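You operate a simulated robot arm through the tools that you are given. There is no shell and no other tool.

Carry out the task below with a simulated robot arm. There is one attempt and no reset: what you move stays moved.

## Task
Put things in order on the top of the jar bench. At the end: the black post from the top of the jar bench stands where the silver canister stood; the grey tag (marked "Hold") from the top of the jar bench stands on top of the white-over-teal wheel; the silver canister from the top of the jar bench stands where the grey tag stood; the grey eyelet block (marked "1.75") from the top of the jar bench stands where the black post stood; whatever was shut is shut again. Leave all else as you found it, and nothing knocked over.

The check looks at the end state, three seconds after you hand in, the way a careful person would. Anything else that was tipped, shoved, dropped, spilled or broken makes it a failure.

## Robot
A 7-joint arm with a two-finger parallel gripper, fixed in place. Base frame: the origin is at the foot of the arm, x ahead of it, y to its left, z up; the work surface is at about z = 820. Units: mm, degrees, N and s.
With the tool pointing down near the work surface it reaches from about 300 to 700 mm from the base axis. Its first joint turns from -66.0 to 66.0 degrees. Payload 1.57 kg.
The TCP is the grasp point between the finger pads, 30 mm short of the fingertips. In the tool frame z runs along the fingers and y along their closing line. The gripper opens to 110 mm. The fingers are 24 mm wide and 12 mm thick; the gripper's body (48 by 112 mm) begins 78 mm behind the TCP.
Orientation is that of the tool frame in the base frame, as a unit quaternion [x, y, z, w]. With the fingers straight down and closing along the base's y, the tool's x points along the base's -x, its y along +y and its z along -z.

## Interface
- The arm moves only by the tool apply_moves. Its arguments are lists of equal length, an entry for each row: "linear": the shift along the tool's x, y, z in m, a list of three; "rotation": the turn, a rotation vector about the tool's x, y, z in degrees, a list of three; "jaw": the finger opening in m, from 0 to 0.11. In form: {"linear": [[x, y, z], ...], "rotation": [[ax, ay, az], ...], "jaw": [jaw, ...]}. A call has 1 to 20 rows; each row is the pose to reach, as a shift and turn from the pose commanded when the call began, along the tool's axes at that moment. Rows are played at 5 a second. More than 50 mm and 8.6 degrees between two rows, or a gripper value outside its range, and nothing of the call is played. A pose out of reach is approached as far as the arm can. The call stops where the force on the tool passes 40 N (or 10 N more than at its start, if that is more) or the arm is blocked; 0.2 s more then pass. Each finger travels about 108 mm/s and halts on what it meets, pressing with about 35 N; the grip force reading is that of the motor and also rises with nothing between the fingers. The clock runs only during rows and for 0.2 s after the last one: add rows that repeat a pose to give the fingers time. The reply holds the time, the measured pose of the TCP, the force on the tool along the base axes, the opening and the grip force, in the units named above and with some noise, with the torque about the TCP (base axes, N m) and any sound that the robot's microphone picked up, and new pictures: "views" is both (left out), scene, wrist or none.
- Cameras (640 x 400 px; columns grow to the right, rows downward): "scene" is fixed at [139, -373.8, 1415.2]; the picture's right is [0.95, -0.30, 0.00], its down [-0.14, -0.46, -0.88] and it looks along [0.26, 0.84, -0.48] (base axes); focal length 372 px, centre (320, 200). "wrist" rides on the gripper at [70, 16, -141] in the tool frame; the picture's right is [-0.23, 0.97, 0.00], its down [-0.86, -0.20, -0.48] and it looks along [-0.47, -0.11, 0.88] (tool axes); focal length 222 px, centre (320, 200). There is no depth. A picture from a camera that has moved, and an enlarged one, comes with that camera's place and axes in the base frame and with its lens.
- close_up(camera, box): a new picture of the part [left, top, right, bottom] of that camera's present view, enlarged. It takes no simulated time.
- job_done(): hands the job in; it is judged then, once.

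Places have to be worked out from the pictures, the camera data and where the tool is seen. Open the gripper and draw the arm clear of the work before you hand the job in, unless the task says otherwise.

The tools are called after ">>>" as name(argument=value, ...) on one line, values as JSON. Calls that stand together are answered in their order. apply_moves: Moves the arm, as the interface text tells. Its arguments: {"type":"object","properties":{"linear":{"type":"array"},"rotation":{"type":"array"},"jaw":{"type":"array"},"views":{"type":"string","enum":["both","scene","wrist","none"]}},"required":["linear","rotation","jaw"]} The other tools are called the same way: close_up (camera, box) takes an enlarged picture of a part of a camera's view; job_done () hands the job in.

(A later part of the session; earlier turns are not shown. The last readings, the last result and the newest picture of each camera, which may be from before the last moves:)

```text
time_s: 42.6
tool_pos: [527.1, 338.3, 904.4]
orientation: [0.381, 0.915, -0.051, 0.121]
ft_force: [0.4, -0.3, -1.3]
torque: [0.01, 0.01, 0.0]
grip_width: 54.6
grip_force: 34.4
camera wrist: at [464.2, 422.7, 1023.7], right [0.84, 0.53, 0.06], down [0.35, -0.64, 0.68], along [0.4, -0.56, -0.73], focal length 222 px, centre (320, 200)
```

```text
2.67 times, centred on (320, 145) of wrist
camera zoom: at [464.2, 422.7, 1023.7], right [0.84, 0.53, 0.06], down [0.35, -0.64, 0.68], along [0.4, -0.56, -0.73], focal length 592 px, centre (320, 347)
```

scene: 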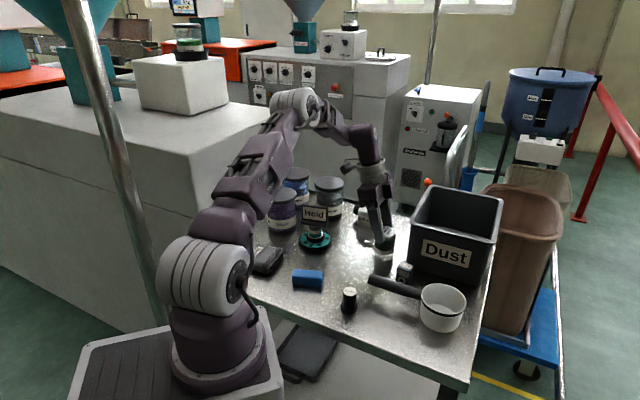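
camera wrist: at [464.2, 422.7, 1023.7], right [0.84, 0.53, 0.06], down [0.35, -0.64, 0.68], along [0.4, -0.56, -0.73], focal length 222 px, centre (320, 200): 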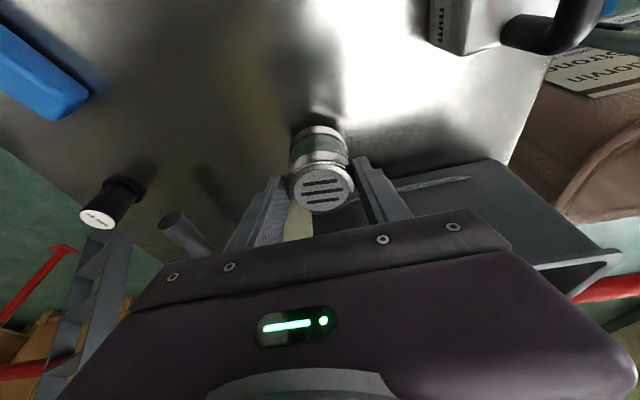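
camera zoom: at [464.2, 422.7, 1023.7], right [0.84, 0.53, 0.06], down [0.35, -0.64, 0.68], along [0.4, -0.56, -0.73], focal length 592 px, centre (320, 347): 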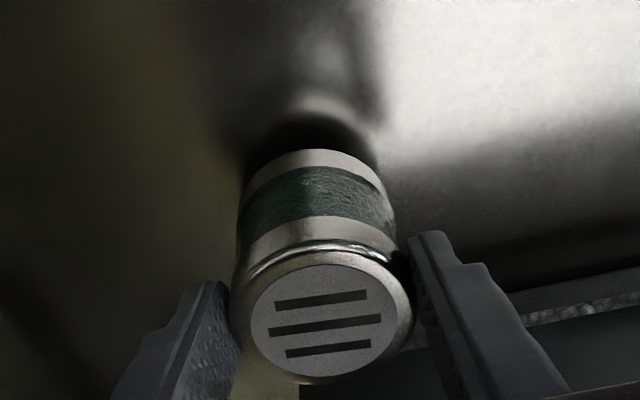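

The picture suggests about 15 mm left. I descend 11 mm, then feel for contact.

>>> apply_moves(linear=[[0.001, 0, 0.0039], [0.0021, 0, 0.0077], [0.0028, 0, 0.0106], [0.0028, 0, 0.0106]], rotation=[[0, 0, 0], [0, 0, 0], [0, 0, 0], [0, 0, 0]], jaw=[0.04, 0.04, 0.04, 0.04], views="none")

>>> close_up(camera="scene", box=[360, 220, 420, 270])

```text
time_s: 43.6
tool_pos: [525.8, 339.1, 893.8]
orientation: [0.38, 0.916, -0.05, 0.121]
ft_force: [0.6, -0.3, -1.3]
torque: [0.01, 0.02, 0.01]
grip_width: 54.6
grip_force: 35.2
```

```text
8.00 times, centred on (390, 245) of scene
camera zoom: at [139.0, -373.8, 1415.2], right [0.95, -0.3, 0.0], down [-0.14, -0.46, -0.88], along [0.26, 0.84, -0.48], focal length 2974 px, centre (-240, -160)
```

zoom: 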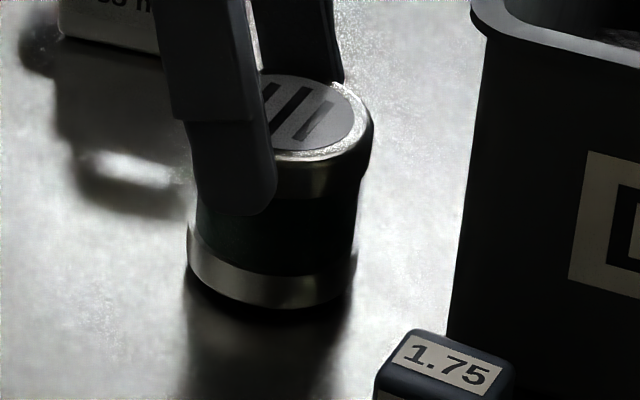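

>>> apply_moves(linear=[[0.0004, 0, 0.0015], [0.0008, 0, 0.0029], [0.0008, 0, 0.0029]], rotation=[[0, 0, 0], [0, 0, 0], [0, 0, 0]], jaw=[0.04, 0.04, 0.04], views="none")

```text
time_s: 44.4
tool_pos: [525.7, 338.8, 890.2]
orientation: [0.38, 0.916, -0.05, 0.121]
ft_force: [0.1, 0.2, -1.0]
torque: [0.0, -0.01, -0.02]
grip_width: 54.7
grip_force: 34.5
```

No contact yet at TCP z≈890; I continue in small steps.

>>> apply_moves(linear=[[0.0003, 0, 0.001], [0.0005, 0, 0.0019], [0.0005, 0, 0.0019]], rotation=[[0, 0, 0], [0, 0, 0], [0, 0, 0]], jaw=[0.04, 0.04, 0.04], views="none")

>>> close_up(camera="scene", box=[360, 220, 420, 270])

```text
time_s: 45.2
tool_pos: [527.1, 338.4, 890.1]
orientation: [0.38, 0.916, -0.049, 0.121]
ft_force: [-2.1, -1.1, 8.4]
torque: [-0.35, 0.15, 0.0]
grip_width: 54.2
grip_force: 34.7
```

```text
8.00 times, centred on (390, 245) of scene
camera zoom: at [138.8, -373.9, 1415.2], right [0.95, -0.3, 0.0], down [-0.14, -0.46, -0.88], along [0.26, 0.84, -0.48], focal length 2974 px, centre (-240, -160)
```

zoom: 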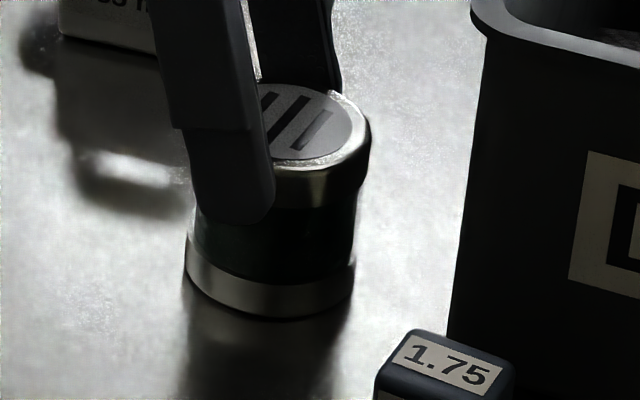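

First contact at about 9 N, on the −y edge of the base, meaning a slight tilt. I press 0.8 mm more so that it settles flat.

>>> apply_moves(linear=[[0.0002, 0, 0.0008], [0.0002, 0, 0.0008]], rotation=[[0, 0, 0], [0, 0, 0]], jaw=[0.04, 0.04], views="none")

```text
time_s: 45.8
tool_pos: [526.4, 337.6, 889.0]
orientation: [0.38, 0.915, -0.05, 0.123]
ft_force: [-9.1, -4.6, 30.0]
torque: [-0.58, 0.42, 0.03]
grip_width: 54.5
grip_force: 34.8
```

The contact centre is now right beneath the can, so it stands flat. I relieve the load and then open slowly.

>>> apply_moves(linear=[[-0.0002, 0, -0.0008], [-0.0003, 0, -0.0012], [-0.0003, 0, -0.0012]], rotation=[[0, 0, 0], [0, 0, 0], [0, 0, 0]], jaw=[0.04, 0.04, 0.04], views="none")

```text
time_s: 46.6
tool_pos: [526.3, 338.3, 889.0]
orientation: [0.38, 0.916, -0.049, 0.121]
ft_force: [-0.6, -1.7, 24.1]
torque: [-0.42, -0.07, 0.03]
grip_width: 54.5
grip_force: 35.3
```

>>> apply_moves(linear=[[-0.0002, 0, -0.0006], [-0.0002, 0, -0.0006]], rotation=[[0, 0, 0], [0, 0, 0]], jaw=[0.04, 0.04], views="none")

```text
time_s: 47.2
tool_pos: [527.2, 338.6, 888.8]
orientation: [0.38, 0.916, -0.05, 0.121]
ft_force: [3.4, 4.0, 13.9]
torque: [-0.05, -0.4, 0.13]
grip_width: 54.4
grip_force: 35.0
```

>>> apply_moves(linear=[[-0.0001, 0, -0.0004], [-0.0001, 0, -0.0004]], rotation=[[0, 0, 0], [0, 0, 0]], jaw=[0.04, 0.04], views="none")

```text
time_s: 47.8
tool_pos: [525.4, 337.9, 889.2]
orientation: [0.381, 0.915, -0.051, 0.12]
ft_force: [2.3, 2.6, 6.8]
torque: [0.05, -0.37, 0.11]
grip_width: 54.9
grip_force: 35.5
```

The load is low now; I open the fingers gradually.

>>> apply_moves(linear=[[0, 0, 0], [0, 0, 0], [0, 0, 0], [0, 0, 0], [0, 0, 0], [0, 0, 0]], rotation=[[0, 0, 0], [0, 0, 0], [0, 0, 0], [0, 0, 0], [0, 0, 0], [0, 0, 0]], jaw=[0.056, 0.058, 0.062, 0.07, 0.078, 0.078])

>>> close_up(camera="scene", box=[360, 220, 420, 270])

>>> close_up(camera="wrist", box=[220, 70, 420, 220])

```text
time_s: 49.2
tool_pos: [525.7, 337.6, 888.5]
orientation: [0.38, 0.916, -0.051, 0.121]
ft_force: [-0.2, 0.1, 0.2]
torque: [0.0, -0.02, 0.03]
grip_width: 78.0
grip_force: 0.0
camera wrist: at [465.3, 422.9, 1009.2], right [0.84, 0.53, 0.06], down [0.35, -0.64, 0.68], along [0.4, -0.56, -0.73], focal length 222 px, centre (320, 200)
```

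scene: 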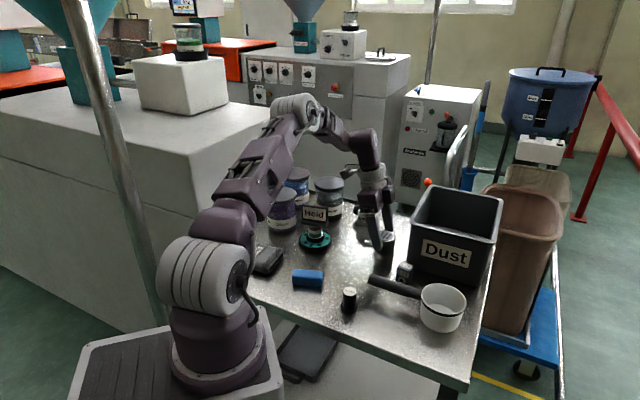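
wrist: 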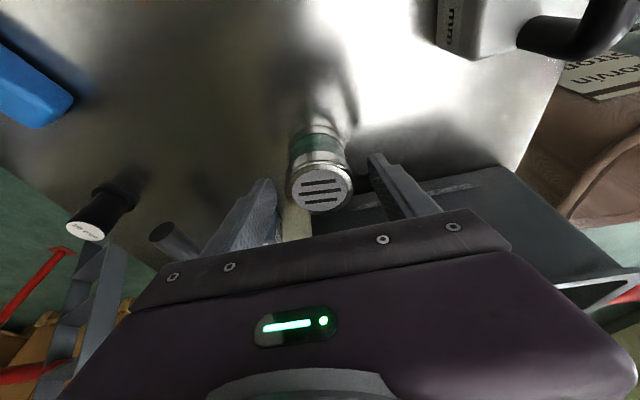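

```text
8.00 times, centred on (390, 245) of scene
camera zoom: at [139.0, -373.8, 1415.2], right [0.95, -0.3, 0.0], down [-0.14, -0.46, -0.88], along [0.26, 0.84, -0.48], focal length 2974 px, centre (-240, -160)
```

zoom: 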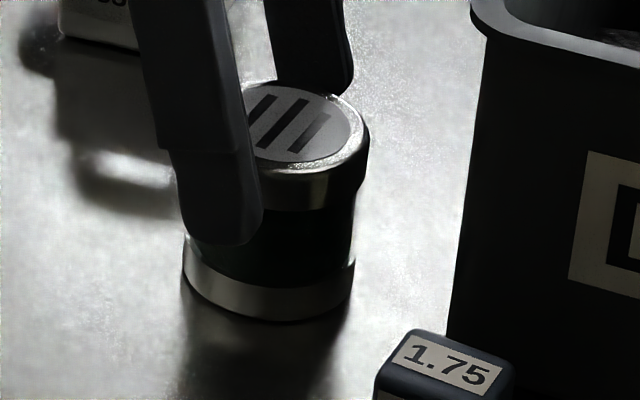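

```text
2.67 times, centred on (320, 145) of wrist
camera zoom: at [465.3, 422.9, 1009.2], right [0.84, 0.53, 0.06], down [0.35, -0.64, 0.68], along [0.4, -0.56, -0.73], focal length 592 px, centre (320, 347)
```

zoom: 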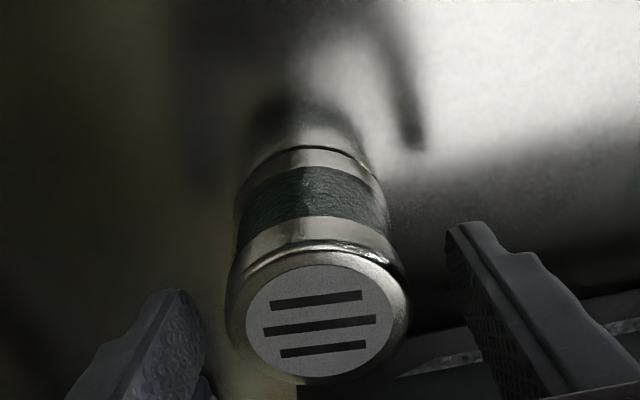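

The canister stands upright at about (531,334). I raise the gripper straight up, clear of it.

>>> apply_moves(linear=[[-0.0052, 0, -0.0193], [-0.0129, 0, -0.0483], [-0.0233, 0, -0.0869], [-0.0337, 0, -0.1256], [-0.0337, 0, -0.1256]], rotation=[[0, 0, 0], [0, 0, 0], [0, 0, 0], [0, 0, 0], [0, 0, 0]], jaw=[0.078, 0.078, 0.078, 0.078, 0.078])

>>> close_up(camera="scene", box=[340, 200, 440, 280])

```text
time_s: 50.4
tool_pos: [527.0, 339.1, 1020.9]
orientation: [0.38, 0.916, -0.05, 0.121]
ft_force: [-0.4, -0.6, 0.5]
torque: [0.01, 0.01, 0.04]
grip_width: 77.8
grip_force: 0.0
camera wrist: at [465.7, 423.4, 1141.6], right [0.84, 0.53, 0.06], down [0.35, -0.64, 0.68], along [0.4, -0.56, -0.73], focal length 222 px, centre (320, 200)
```

scene: 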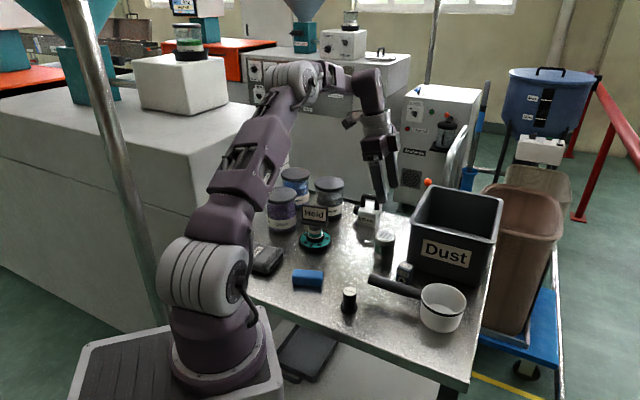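
wrist: 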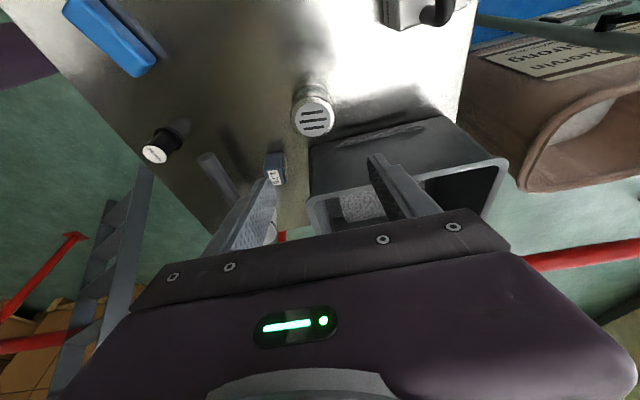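

```text
5.00 times, centred on (390, 240) of scene
camera zoom: at [139.0, -373.8, 1415.2], right [0.95, -0.3, 0.0], down [-0.14, -0.46, -0.88], along [0.26, 0.84, -0.48], focal length 1859 px, centre (-30, 0)
```

zoom: 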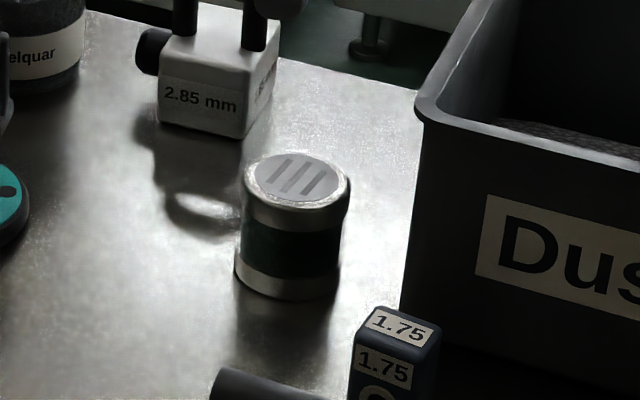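

The canister reads (530,335) from the wrist camera, right on the tag's old spot. Next is the black post near (375,175): I move above it and turn back to the bin-aligned orientation, keeping the 15° tilt so that it can be placed in the bin upright.

>>> apply_moves(linear=[[-0.0003, -0.0206, 0.002], [-0.0005, -0.0411, 0.0039], [-0.0008, -0.0617, 0.0059], [-0.0011, -0.0823, 0.0078], [-0.0014, -0.1028, 0.0098], [-0.0016, -0.1234, 0.0117], [-0.0019, -0.1439, 0.0137], [-0.0022, -0.1645, 0.0156], [-0.0025, -0.1851, 0.0176], [-0.0027, -0.2056, 0.0195], [-0.003, -0.2262, 0.0215], [-0.003, -0.2262, 0.0215]], rotation=[[-2.12, 0, -7.9], [-4.23, 0, -15.81], [-6.35, 0, -23.71], [-8.47, 0, -31.61], [-10.59, 0, -39.51], [-12.7, 0, -47.42], [-14.82, 0, -55.32], [-16.94, 0, -63.22], [-19.06, 0, -71.12], [-21.17, 0, -79.03], [-23.29, 0, -86.93], [-23.29, 0, -86.93]], jaw=[0.078, 0.078, 0.075, 0.07, 0.065, 0.06, 0.06, 0.06, 0.06, 0.06, 0.06, 0.06])

>>> close_up(camera="wrist", box=[240, 70, 400, 200])

>>> close_up(camera="scene", box=[320, 270, 380, 320])

```text
time_s: 53.0
tool_pos: [373.3, 172.9, 1000.0]
orientation: [-0.38, 0.916, 0.05, 0.121]
ft_force: [0.8, -0.3, 0.6]
torque: [0.0, -0.04, 0.0]
grip_width: 59.8
grip_force: 0.1
camera wrist: at [289.2, 110.7, 1119.5], right [-0.53, 0.84, 0.06], down [0.64, 0.35, 0.68], along [0.56, 0.4, -0.73], focal length 222 px, centre (320, 200)
```

scene: 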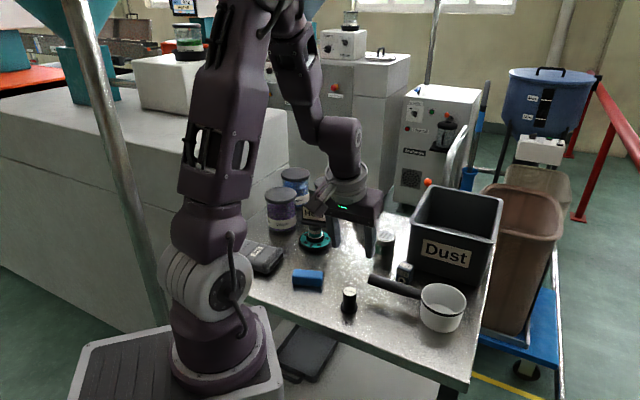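
wrist: 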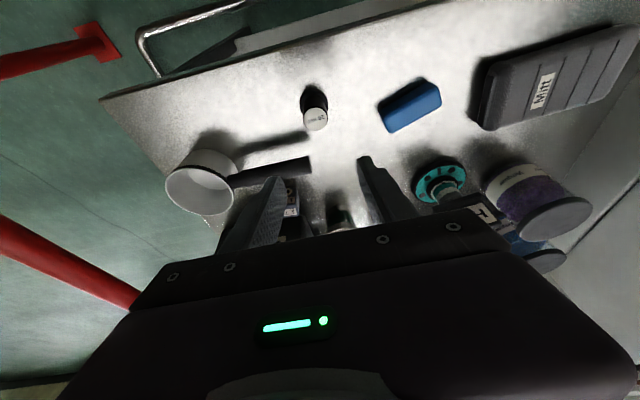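

```text
3.08 times, centred on (320, 135) of wrist
camera zoom: at [289.2, 110.7, 1119.5], right [-0.53, 0.84, 0.06], down [0.64, 0.35, 0.68], along [0.56, 0.4, -0.73], focal length 684 px, centre (320, 400)
```

zoom: 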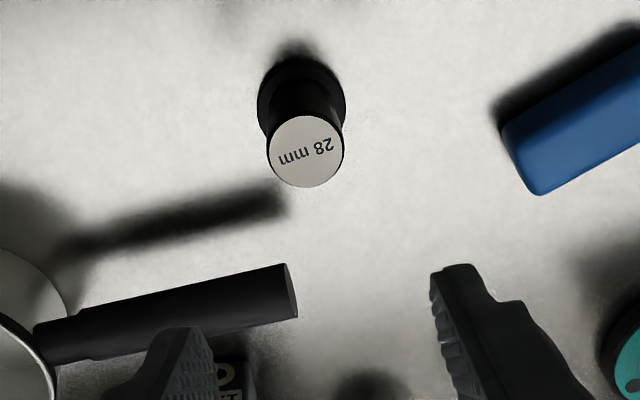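

```text
8.00 times, centred on (350, 295) of scene
camera zoom: at [139.0, -373.8, 1415.2], right [0.95, -0.3, 0.0], down [-0.14, -0.46, -0.88], along [0.26, 0.84, -0.48], focal length 2974 px, centre (80, -560)
```

zoom: 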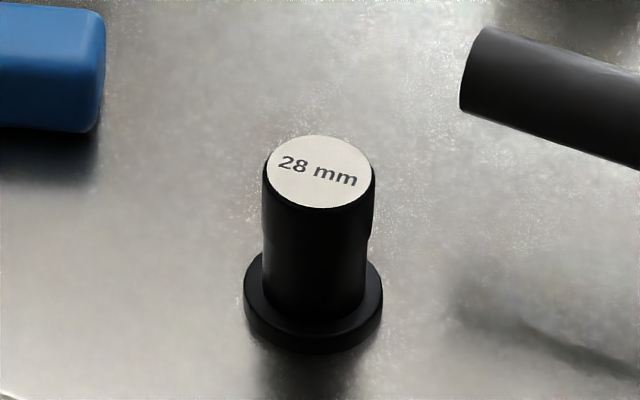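

The post is at about (372,174) with its top at z≈874 and a 28 mm shaft above a flange. I descend to TCP z≈920 with small centring corrections.

>>> apply_moves(linear=[[0.0083, 0.0006, 0.0254], [0.0167, 0.0013, 0.0507], [0.025, 0.0019, 0.0761], [0.025, 0.0019, 0.0761]], rotation=[[0, 0, 0], [0, 0, 0], [0, 0, 0], [0, 0, 0]], jaw=[0.06, 0.06, 0.06, 0.06])

>>> close_up(camera="wrist", box=[240, 70, 400, 200])

>>> close_up(camera="scene", box=[310, 240, 390, 320])

```text
time_s: 54.0
tool_pos: [368.5, 171.1, 920.1]
orientation: [-0.379, 0.916, 0.05, 0.121]
ft_force: [0.0, 0.0, -0.5]
torque: [0.01, 0.0, 0.03]
grip_width: 59.8
grip_force: 0.1
camera wrist: at [283.0, 109.5, 1039.8], right [-0.53, 0.84, 0.06], down [0.64, 0.35, 0.68], along [0.56, 0.4, -0.73], focal length 222 px, centre (320, 200)
```

scene: 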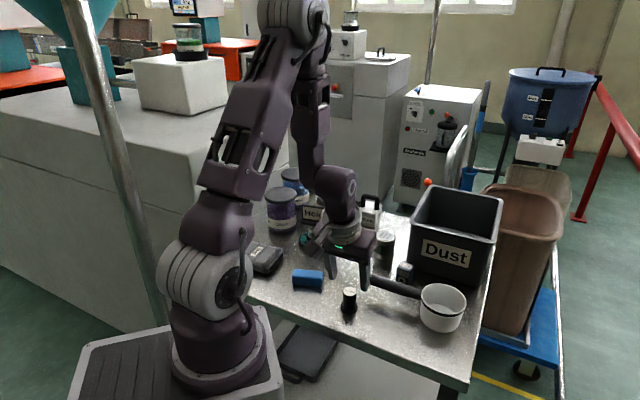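
wrist: 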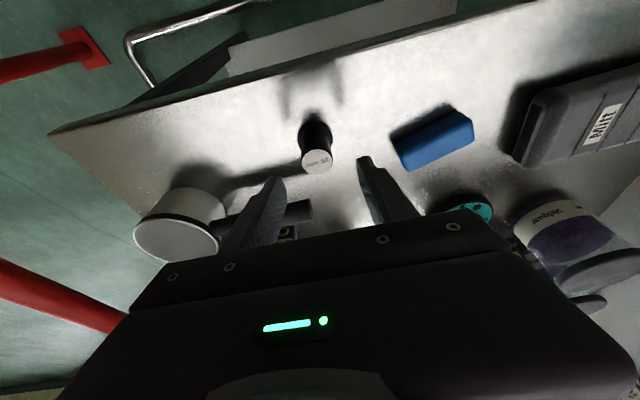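

```text
3.08 times, centred on (320, 135) of wrist
camera zoom: at [283.0, 109.5, 1039.8], right [-0.53, 0.84, 0.06], down [0.64, 0.35, 0.68], along [0.56, 0.4, -0.73], focal length 684 px, centre (320, 400)
```

zoom: 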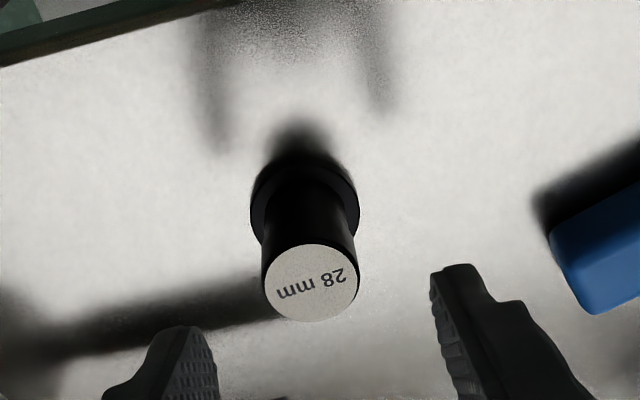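

```text
5.00 times, centred on (350, 280) of scene
camera zoom: at [139.0, -373.8, 1415.2], right [0.95, -0.3, 0.0], down [-0.14, -0.46, -0.88], along [0.26, 0.84, -0.48], focal length 1859 px, centre (170, -200)
```

zoom: 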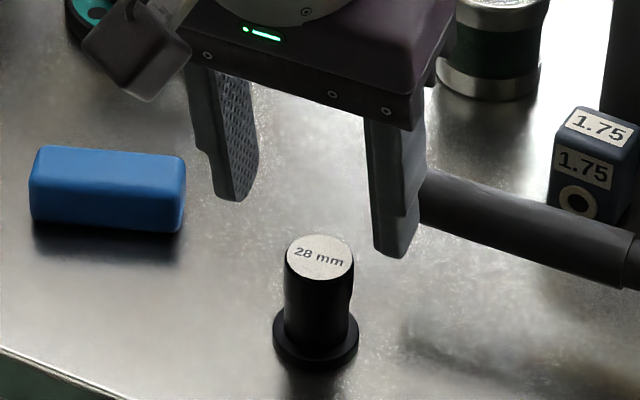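

The post is 1 mm off centre and nothing crowds the fingers. I descend to TCP z≈879 and check before closing.

>>> apply_moves(linear=[[0.0035, -0.001, 0.0132], [0.0071, -0.001, 0.0264], [0.0106, -0.001, 0.0396], [0.0106, -0.001, 0.0396]], rotation=[[0, 0, 0], [0, 0, 0], [0, 0, 0], [0, 0, 0]], jaw=[0.06, 0.06, 0.06, 0.06])

>>> close_up(camera="wrist", box=[240, 100, 400, 230])

>>> close_up(camera="scene", box=[310, 240, 390, 320])

```text
time_s: 55.0
tool_pos: [369.0, 169.3, 879.4]
orientation: [-0.379, 0.916, 0.05, 0.121]
ft_force: [0.2, 0.1, -0.2]
torque: [-0.01, 0.02, -0.01]
grip_width: 60.0
grip_force: 0.0
camera wrist: at [284.1, 108.0, 998.7], right [-0.53, 0.84, 0.06], down [0.64, 0.35, 0.68], along [0.56, 0.4, -0.73], focal length 222 px, centre (320, 200)
```

scene: 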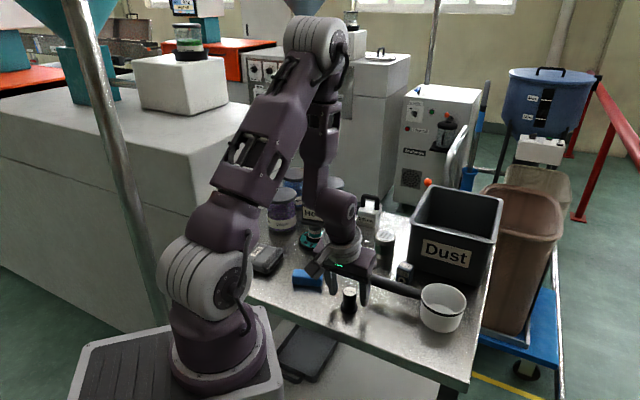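
wrist: 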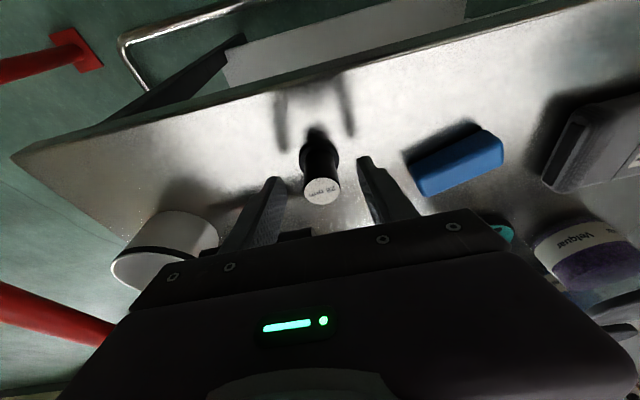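

```text
3.08 times, centred on (320, 165) of wrist
camera zoom: at [284.1, 108.0, 998.7], right [-0.53, 0.84, 0.06], down [0.64, 0.35, 0.68], along [0.56, 0.4, -0.73], focal length 684 px, centre (320, 308)
```

zoom: 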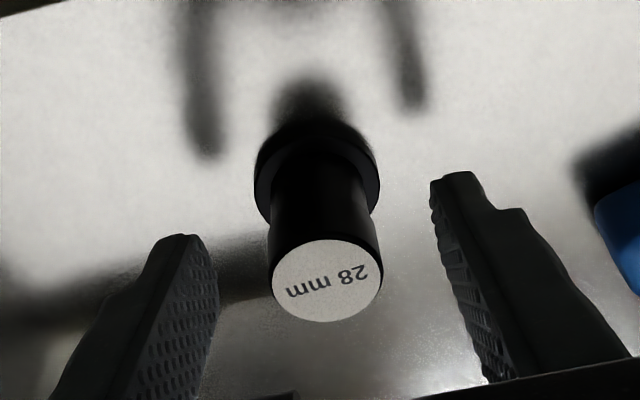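

```text
5.00 times, centred on (350, 280) of scene
camera zoom: at [139.0, -373.8, 1415.2], right [0.95, -0.3, 0.0], down [-0.14, -0.46, -0.88], along [0.26, 0.84, -0.48], focal length 1859 px, centre (170, -200)
```

zoom: 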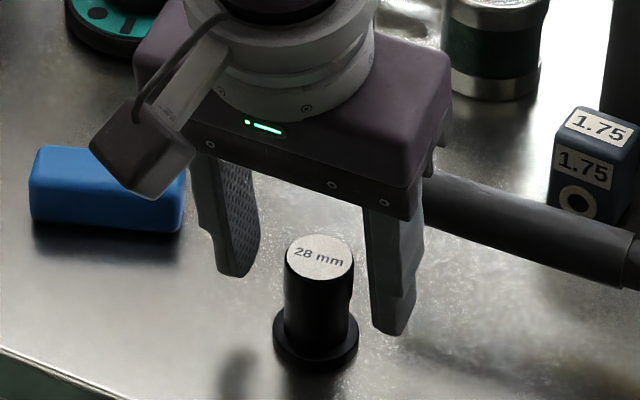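

The post stands centred between the pads. I close the gripper.

>>> apply_moves(linear=[[0, 0, 0], [0, 0, 0], [0, 0, 0], [0, 0, 0], [0, 0, 0]], rotation=[[0, 0, 0], [0, 0, 0], [0, 0, 0], [0, 0, 0], [0, 0, 0]], jaw=[0.045, 0.035, 0.027, 0.02, 0.015], views="wrist")

>>> close_up(camera="wrist", box=[240, 100, 400, 230])

```text
time_s: 56.2
tool_pos: [368.4, 169.8, 880.0]
orientation: [-0.378, 0.917, 0.049, 0.121]
ft_force: [0.5, -0.1, -0.3]
torque: [0.03, -0.02, -0.03]
grip_width: 28.5
grip_force: 34.9
camera wrist: at [284.1, 108.1, 998.9], right [-0.53, 0.84, 0.06], down [0.64, 0.35, 0.68], along [0.56, 0.4, -0.73], focal length 222 px, centre (320, 200)
```

wrist: 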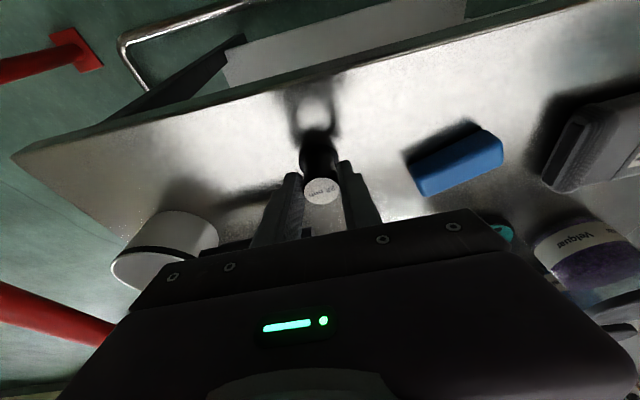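

```text
3.08 times, centred on (320, 165) of wrist
camera zoom: at [284.1, 108.1, 998.9], right [-0.53, 0.84, 0.06], down [0.64, 0.35, 0.68], along [0.56, 0.4, -0.73], focal length 684 px, centre (320, 308)
```

zoom: 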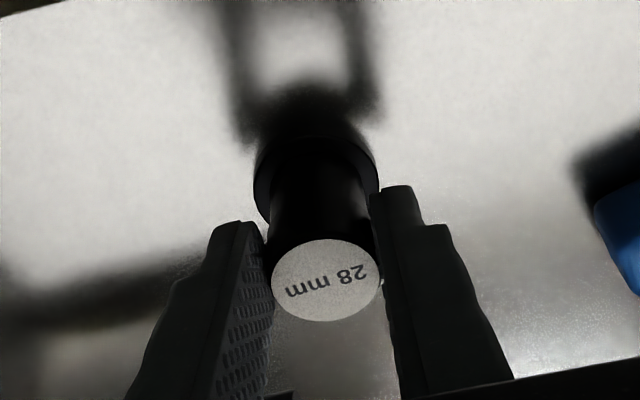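

The post is gripped at 28.5 mm. I lift it 155 mm and carry it over the bin to above the canister's old spot.

>>> apply_moves(linear=[[-0.0052, 0, -0.0193], [-0.0155, 0, -0.058], [-0.0278, 0, -0.1038], [-0.0401, 0, -0.1497], [-0.0742, -0.0175, -0.1406], [-0.1084, -0.035, -0.1314], [-0.1425, -0.0525, -0.1223], [-0.1766, -0.0701, -0.1131], [-0.2107, -0.0876, -0.104], [-0.2449, -0.1051, -0.0948], [-0.279, -0.1226, -0.0857], [-0.3131, -0.1401, -0.0765], [-0.3131, -0.1401, -0.0765]], rotation=[[0, 0, 0], [0, 0, 0], [0, 0, 0], [0, 0, 0], [0, 0, 0], [0, 0, 0], [0, 0, 0], [0, 0, 0], [0, 0, 0], [0, 0, 0], [0, 0, 0], [0, 0, 0], [0, 0, 0]], jaw=[0.015, 0.015, 0.015, 0.015, 0.015, 0.015, 0.015, 0.015, 0.015, 0.015, 0.015, 0.015, 0.015])

>>> close_up(camera="wrist", box=[220, 70, 420, 220])

>>> close_up(camera="scene", box=[390, 140, 530, 300])

```text
time_s: 59.0
tool_pos: [666.6, 271.1, 1033.5]
orientation: [-0.379, 0.916, 0.05, 0.12]
ft_force: [-0.3, -0.3, -0.9]
torque: [-0.03, 0.04, -0.01]
grip_width: 28.8
grip_force: 35.4
camera wrist: at [583.1, 209.8, 1153.3], right [-0.53, 0.84, 0.06], down [0.64, 0.36, 0.68], along [0.56, 0.4, -0.73], focal length 222 px, centre (320, 200)
```

scene: 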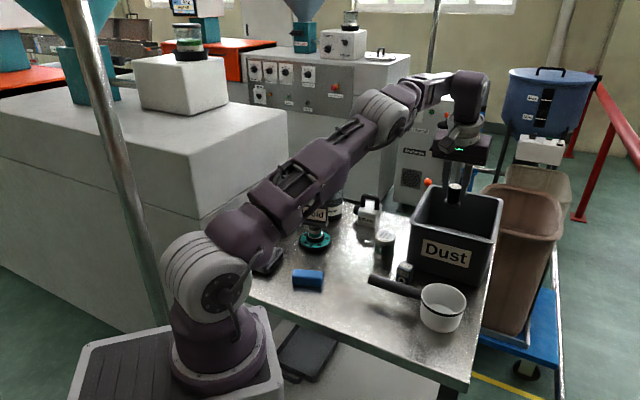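
wrist: 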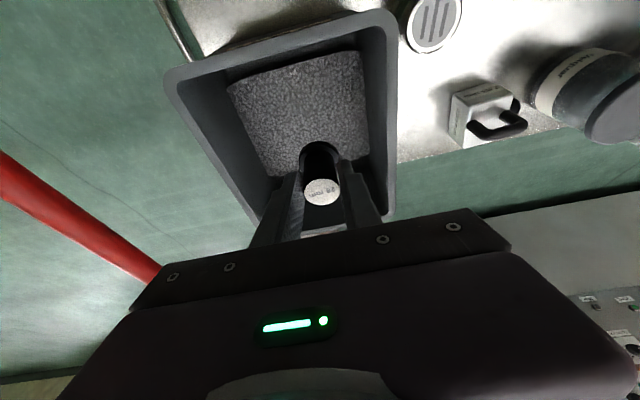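

```text
2.67 times, centred on (320, 145) of wrist
camera zoom: at [583.1, 209.8, 1153.3], right [-0.53, 0.84, 0.06], down [0.64, 0.36, 0.68], along [0.56, 0.4, -0.73], focal length 592 px, centre (320, 347)
```

zoom: 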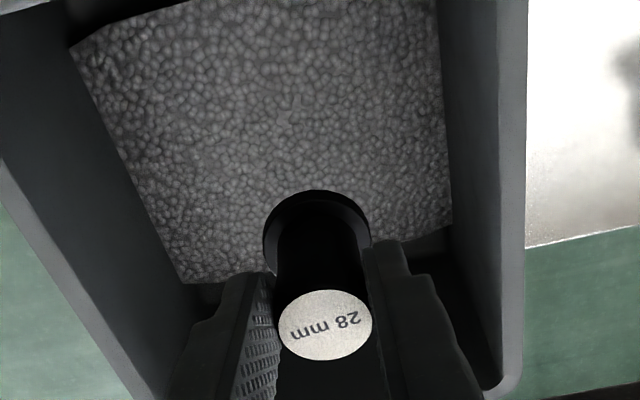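

```text
2.50 times, centred on (460, 220) of scene
camera zoom: at [139.0, -373.8, 1415.2], right [0.95, -0.3, 0.0], down [-0.14, -0.46, -0.88], along [0.26, 0.84, -0.48], focal length 929 px, centre (-30, 150)
```

zoom: 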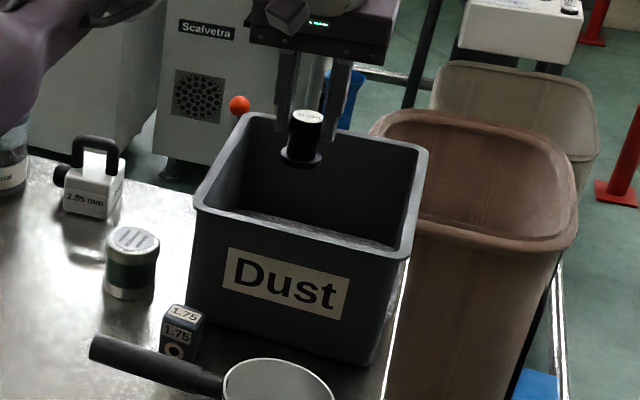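

The post is above the canister's old spot at (666.6,271.1) TCP. I descend 130 mm into the bin, staying short of the expected contact at TCP z≈885.

>>> apply_moves(linear=[[0.0091, 0, 0.0338], [0.0181, 0, 0.0676], [0.0259, 0, 0.0966], [0.0336, 0, 0.1256], [0.0336, 0, 0.1256]], rotation=[[0, 0, 0], [0, 0, 0], [0, 0, 0], [0, 0, 0], [0, 0, 0]], jaw=[0.015, 0.015, 0.015, 0.015, 0.015])

>>> close_up(camera="wrist", box=[220, 90, 420, 220])

>>> close_up(camera="scene", box=[390, 140, 530, 300])

```text
time_s: 60.2
tool_pos: [666.6, 272.2, 903.4]
orientation: [-0.379, 0.916, 0.051, 0.121]
ft_force: [0.1, 0.7, -0.5]
torque: [-0.01, 0.02, 0.0]
grip_width: 28.7
grip_force: 35.2
camera wrist: at [582.5, 210.0, 1022.9], right [-0.53, 0.84, 0.06], down [0.64, 0.35, 0.68], along [0.56, 0.4, -0.73], focal length 222 px, centre (320, 200)
```

scene: 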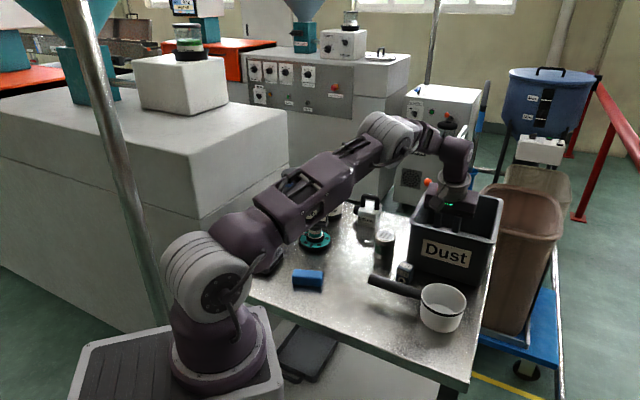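
wrist: 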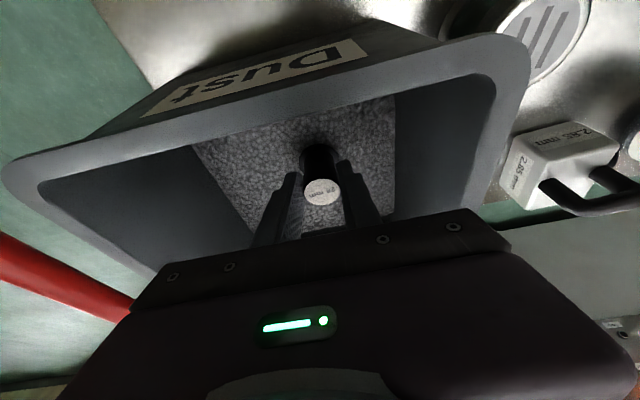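

```text
3.08 times, centred on (320, 155) of wrist
camera zoom: at [582.5, 210.0, 1022.9], right [-0.53, 0.84, 0.06], down [0.64, 0.35, 0.68], along [0.56, 0.4, -0.73], focal length 684 px, centre (320, 338)
```

zoom: 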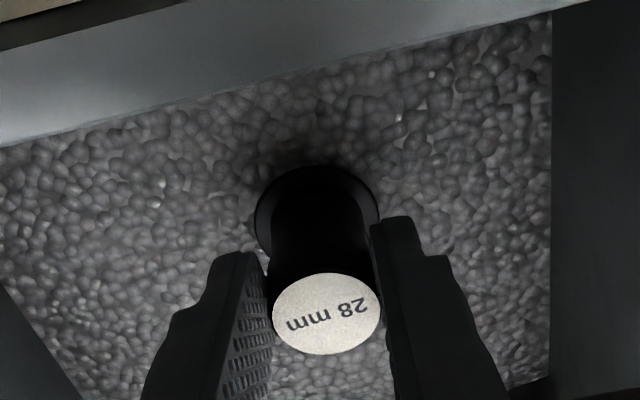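

```text
2.50 times, centred on (460, 220) of scene
camera zoom: at [139.0, -373.8, 1415.2], right [0.95, -0.3, 0.0], down [-0.14, -0.46, -0.88], along [0.26, 0.84, -0.48], focal length 929 px, centre (-30, 150)
```

zoom: 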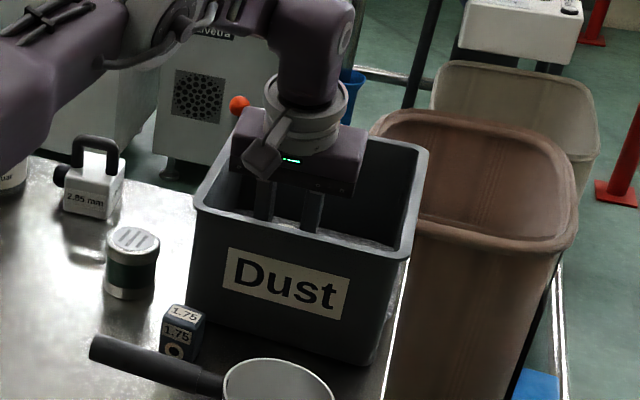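

Clear so far at TCP z≈903. I lower 12 mm more in steps.

>>> apply_moves(linear=[[0.001, 0, 0.0039], [0.0021, 0, 0.0077], [0.0031, 0, 0.0116], [0.0031, 0, 0.0116]], rotation=[[0, 0, 0], [0, 0, 0], [0, 0, 0], [0, 0, 0]], jaw=[0.015, 0.015, 0.015, 0.015], views="none")

>>> close_up(camera="wrist", box=[220, 90, 420, 220])

```text
time_s: 61.2
tool_pos: [667.8, 270.8, 893.1]
orientation: [-0.379, 0.916, 0.049, 0.121]
ft_force: [0.1, 0.4, -0.5]
torque: [0.0, 0.02, -0.01]
grip_width: 28.8
grip_force: 34.8
```

```text
3.08 times, centred on (320, 155) of wrist
camera zoom: at [583.3, 208.7, 1011.8], right [-0.53, 0.84, 0.06], down [0.64, 0.35, 0.68], along [0.56, 0.4, -0.73], focal length 684 px, centre (320, 338)
```

zoom: 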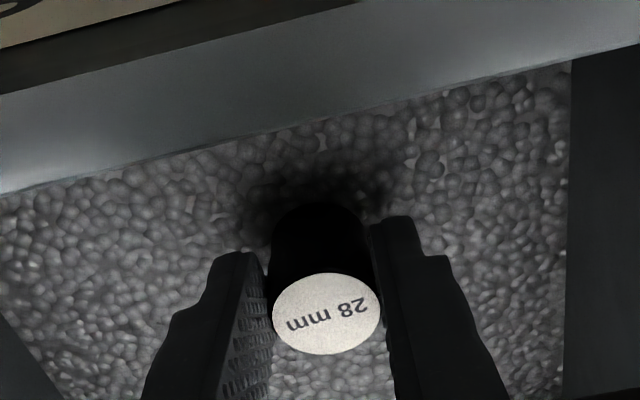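

The post's flange is sinking into the dust layer with no force, just as the canister had been sunk. I continue down toward the floor contact expected at TCP z≈885.

>>> apply_moves(linear=[[0.0008, 0, 0.0029], [0.0013, 0, 0.0048], [0.0013, 0, 0.0048]], rotation=[[0, 0, 0], [0, 0, 0], [0, 0, 0]], jaw=[0.015, 0.015, 0.015], views="none")

```text
time_s: 62.0
tool_pos: [666.6, 270.4, 887.2]
orientation: [-0.379, 0.916, 0.05, 0.12]
ft_force: [-0.3, -0.3, -2.0]
torque: [-0.01, 0.02, -0.02]
grip_width: 29.1
grip_force: 34.9
```

>>> apply_moves(linear=[[0.0003, 0, 0.001], [0.0005, 0, 0.0019], [0.0005, 0, 0.0019]], rotation=[[0, 0, 0], [0, 0, 0], [0, 0, 0]], jaw=[0.015, 0.015, 0.015], views="none")

>>> close_up(camera="wrist", box=[220, 90, 420, 220])

```text
time_s: 62.8
tool_pos: [667.8, 270.3, 885.9]
orientation: [-0.379, 0.916, 0.05, 0.12]
ft_force: [0.0, 1.1, -1.4]
torque: [0.0, 0.02, -0.01]
grip_width: 28.9
grip_force: 34.9
```

```text
3.08 times, centred on (320, 155) of wrist
camera zoom: at [583.6, 208.6, 1004.7], right [-0.53, 0.84, 0.06], down [0.64, 0.35, 0.68], along [0.56, 0.4, -0.73], focal length 684 px, centre (320, 338)
```

zoom: 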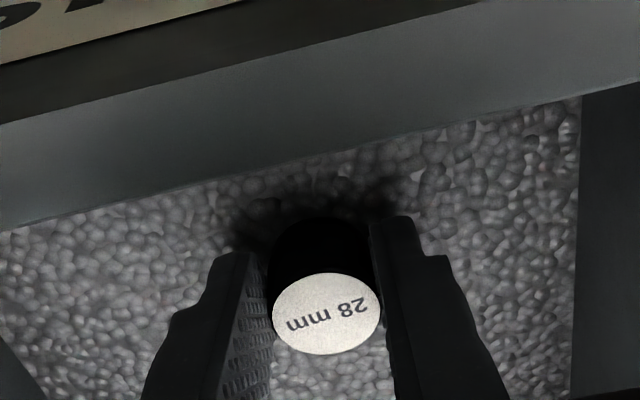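

>>> apply_moves(linear=[[0.0002, 0, 0.0007], [0.0004, 0, 0.0014], [0.0004, 0, 0.0014]], rotation=[[0, 0, 0], [0, 0, 0], [0, 0, 0]], jaw=[0.015, 0.015, 0.015], views="none")

```text
time_s: 63.6
tool_pos: [667.2, 270.9, 885.2]
orientation: [-0.378, 0.917, 0.05, 0.121]
ft_force: [-0.8, -0.9, 3.8]
torque: [0.03, 0.0, -0.04]
grip_width: 28.2
grip_force: 35.0
```

Contact begins right at TCP z≈885 as predicted. I press 0.6 mm further to seat the base flat.

>>> apply_moves(linear=[[0.0002, 0, 0.0006], [0.0002, 0, 0.0006]], rotation=[[0, 0, 0], [0, 0, 0]], jaw=[0.015, 0.015], views="none")

```text
time_s: 64.2
tool_pos: [668.3, 271.3, 883.4]
orientation: [-0.379, 0.916, 0.051, 0.122]
ft_force: [-2.4, -2.4, 11.4]
torque: [0.0, 0.08, -0.03]
grip_width: 28.6
grip_force: 34.6
```

>>> apply_moves(linear=[[0.0002, 0, 0.0006], [0.0002, 0, 0.0006]], rotation=[[0, 0, 0], [0, 0, 0]], jaw=[0.015, 0.015], views="none")

```text
time_s: 64.8
tool_pos: [667.5, 270.3, 884.2]
orientation: [-0.379, 0.916, 0.05, 0.123]
ft_force: [-0.3, -2.6, 18.6]
torque: [0.01, 0.0, -0.02]
grip_width: 28.6
grip_force: 34.8
```

Seated, with the contact centred under the post. I relieve the load.

>>> apply_moves(linear=[[-0.0002, 0, -0.0008], [-0.0003, 0, -0.0012], [-0.0003, 0, -0.0012]], rotation=[[0, 0, 0], [0, 0, 0], [0, 0, 0]], jaw=[0.015, 0.015, 0.015], views="none")

```text
time_s: 65.6
tool_pos: [668.0, 271.0, 885.0]
orientation: [-0.379, 0.916, 0.05, 0.121]
ft_force: [1.9, 4.4, 11.5]
torque: [0.37, -0.35, 0.01]
grip_width: 28.8
grip_force: 35.0
```

>>> apply_moves(linear=[[-0.0001, 0, -0.0005], [-0.0001, 0, -0.0005]], rotation=[[0, 0, 0], [0, 0, 0]], jaw=[0.015, 0.015], views="none")

```text
time_s: 66.2
tool_pos: [667.3, 269.9, 884.1]
orientation: [-0.379, 0.916, 0.05, 0.12]
ft_force: [1.2, 1.8, 6.3]
torque: [0.23, -0.21, 0.07]
grip_width: 28.6
grip_force: 34.9
```

The load is low; I open the fingers gradually.

>>> apply_moves(linear=[[0, 0, 0], [0, 0, 0], [0, 0, 0], [0, 0, 0], [0, 0, 0], [0, 0, 0]], rotation=[[0, 0, 0], [0, 0, 0], [0, 0, 0], [0, 0, 0], [0, 0, 0], [0, 0, 0]], jaw=[0.0295, 0.031, 0.034, 0.04, 0.05, 0.05])

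>>> close_up(camera="wrist", box=[220, 90, 420, 220])

```text
time_s: 67.6
tool_pos: [666.7, 270.1, 885.9]
orientation: [-0.379, 0.916, 0.05, 0.121]
ft_force: [-0.5, 0.3, 0.3]
torque: [0.01, 0.0, -0.02]
grip_width: 49.9
grip_force: 0.1
camera wrist: at [583.6, 207.9, 1004.2], right [-0.53, 0.84, 0.06], down [0.64, 0.35, 0.68], along [0.56, 0.4, -0.73], focal length 222 px, centre (320, 200)
```

scene: 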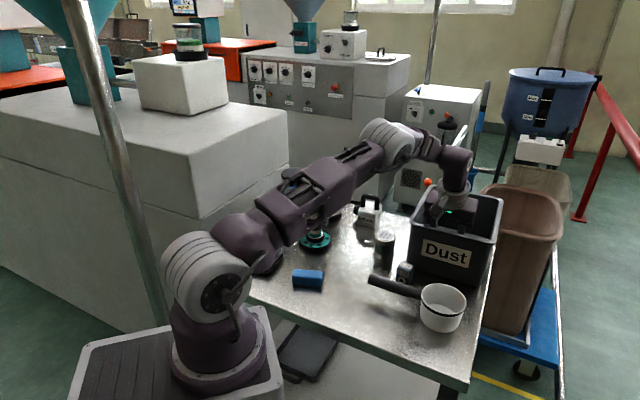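
wrist: 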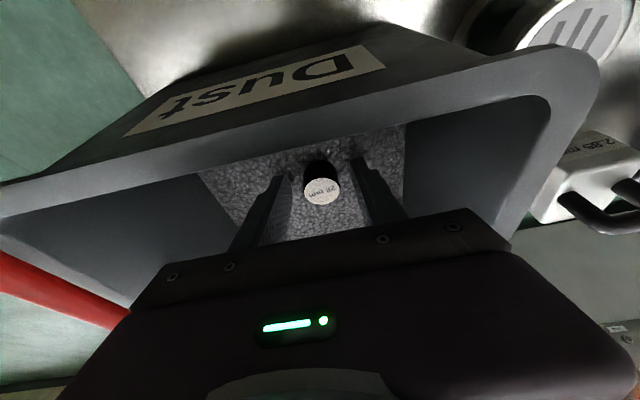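

```text
3.08 times, centred on (320, 155) of wrist
camera zoom: at [583.6, 207.9, 1004.2], right [-0.53, 0.84, 0.06], down [0.64, 0.35, 0.68], along [0.56, 0.4, -0.73], focal length 684 px, centre (320, 338)
```

zoom: 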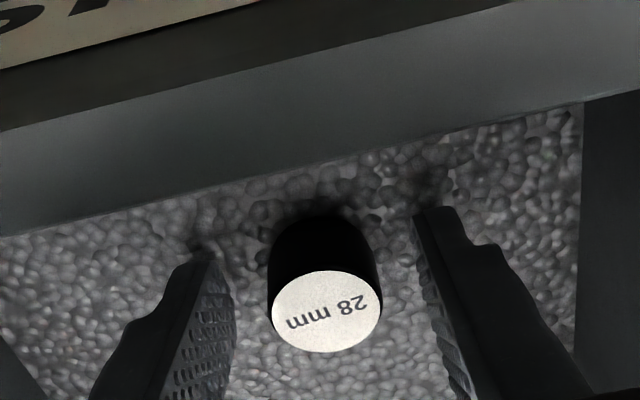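

The post stands free. I raise the gripper straight up out of the bin and check from above.

>>> apply_moves(linear=[[-0.0052, 0, -0.0193], [-0.0142, 0, -0.0531], [-0.0259, 0, -0.0966], [-0.0362, 0, -0.1352], [-0.0362, 0, -0.1352]], rotation=[[0, 0, 0], [0, 0, 0], [0, 0, 0], [0, 0, 0], [0, 0, 0]], jaw=[0.05, 0.05, 0.05, 0.05, 0.05])

>>> close_up(camera="wrist", box=[220, 40, 420, 200])

```text
time_s: 68.8
tool_pos: [668.5, 269.5, 1024.7]
orientation: [-0.378, 0.916, 0.051, 0.12]
ft_force: [-0.8, 0.8, 0.3]
torque: [-0.03, 0.0, -0.01]
grip_width: 50.2
grip_force: 0.1
camera wrist: at [585.1, 208.0, 1145.3], right [-0.53, 0.84, 0.06], down [0.64, 0.35, 0.68], along [0.56, 0.4, -0.73], focal length 222 px, centre (320, 200)
```

scene: 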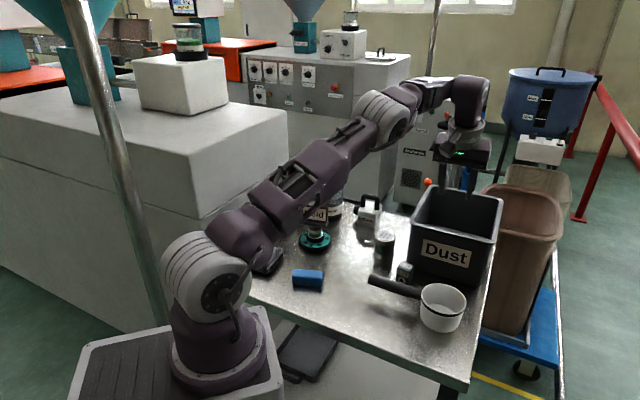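
wrist: 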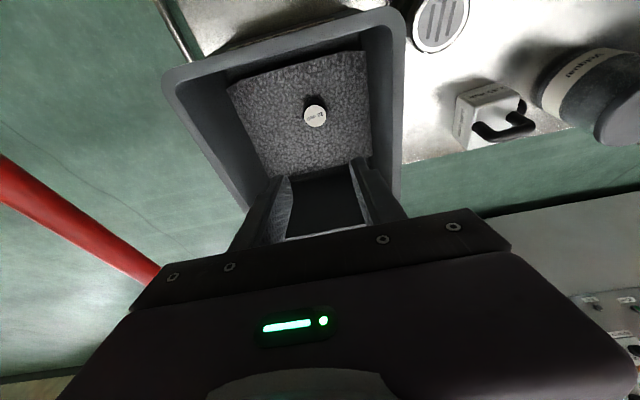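

```text
2.50 times, centred on (320, 120) of wrist
camera zoom: at [585.1, 208.0, 1145.3], right [-0.53, 0.84, 0.06], down [0.64, 0.35, 0.68], along [0.56, 0.4, -0.73], focal length 555 px, centre (320, 400)
```

zoom: 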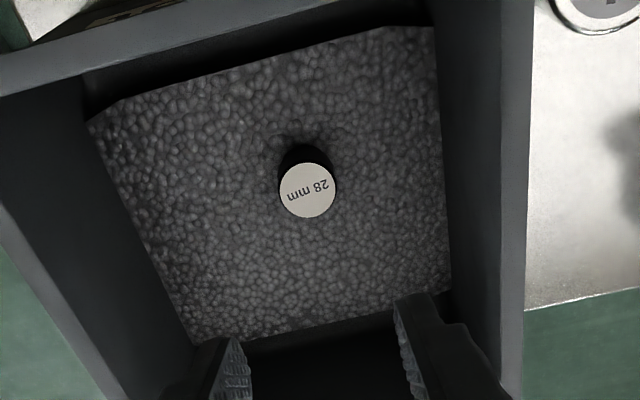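

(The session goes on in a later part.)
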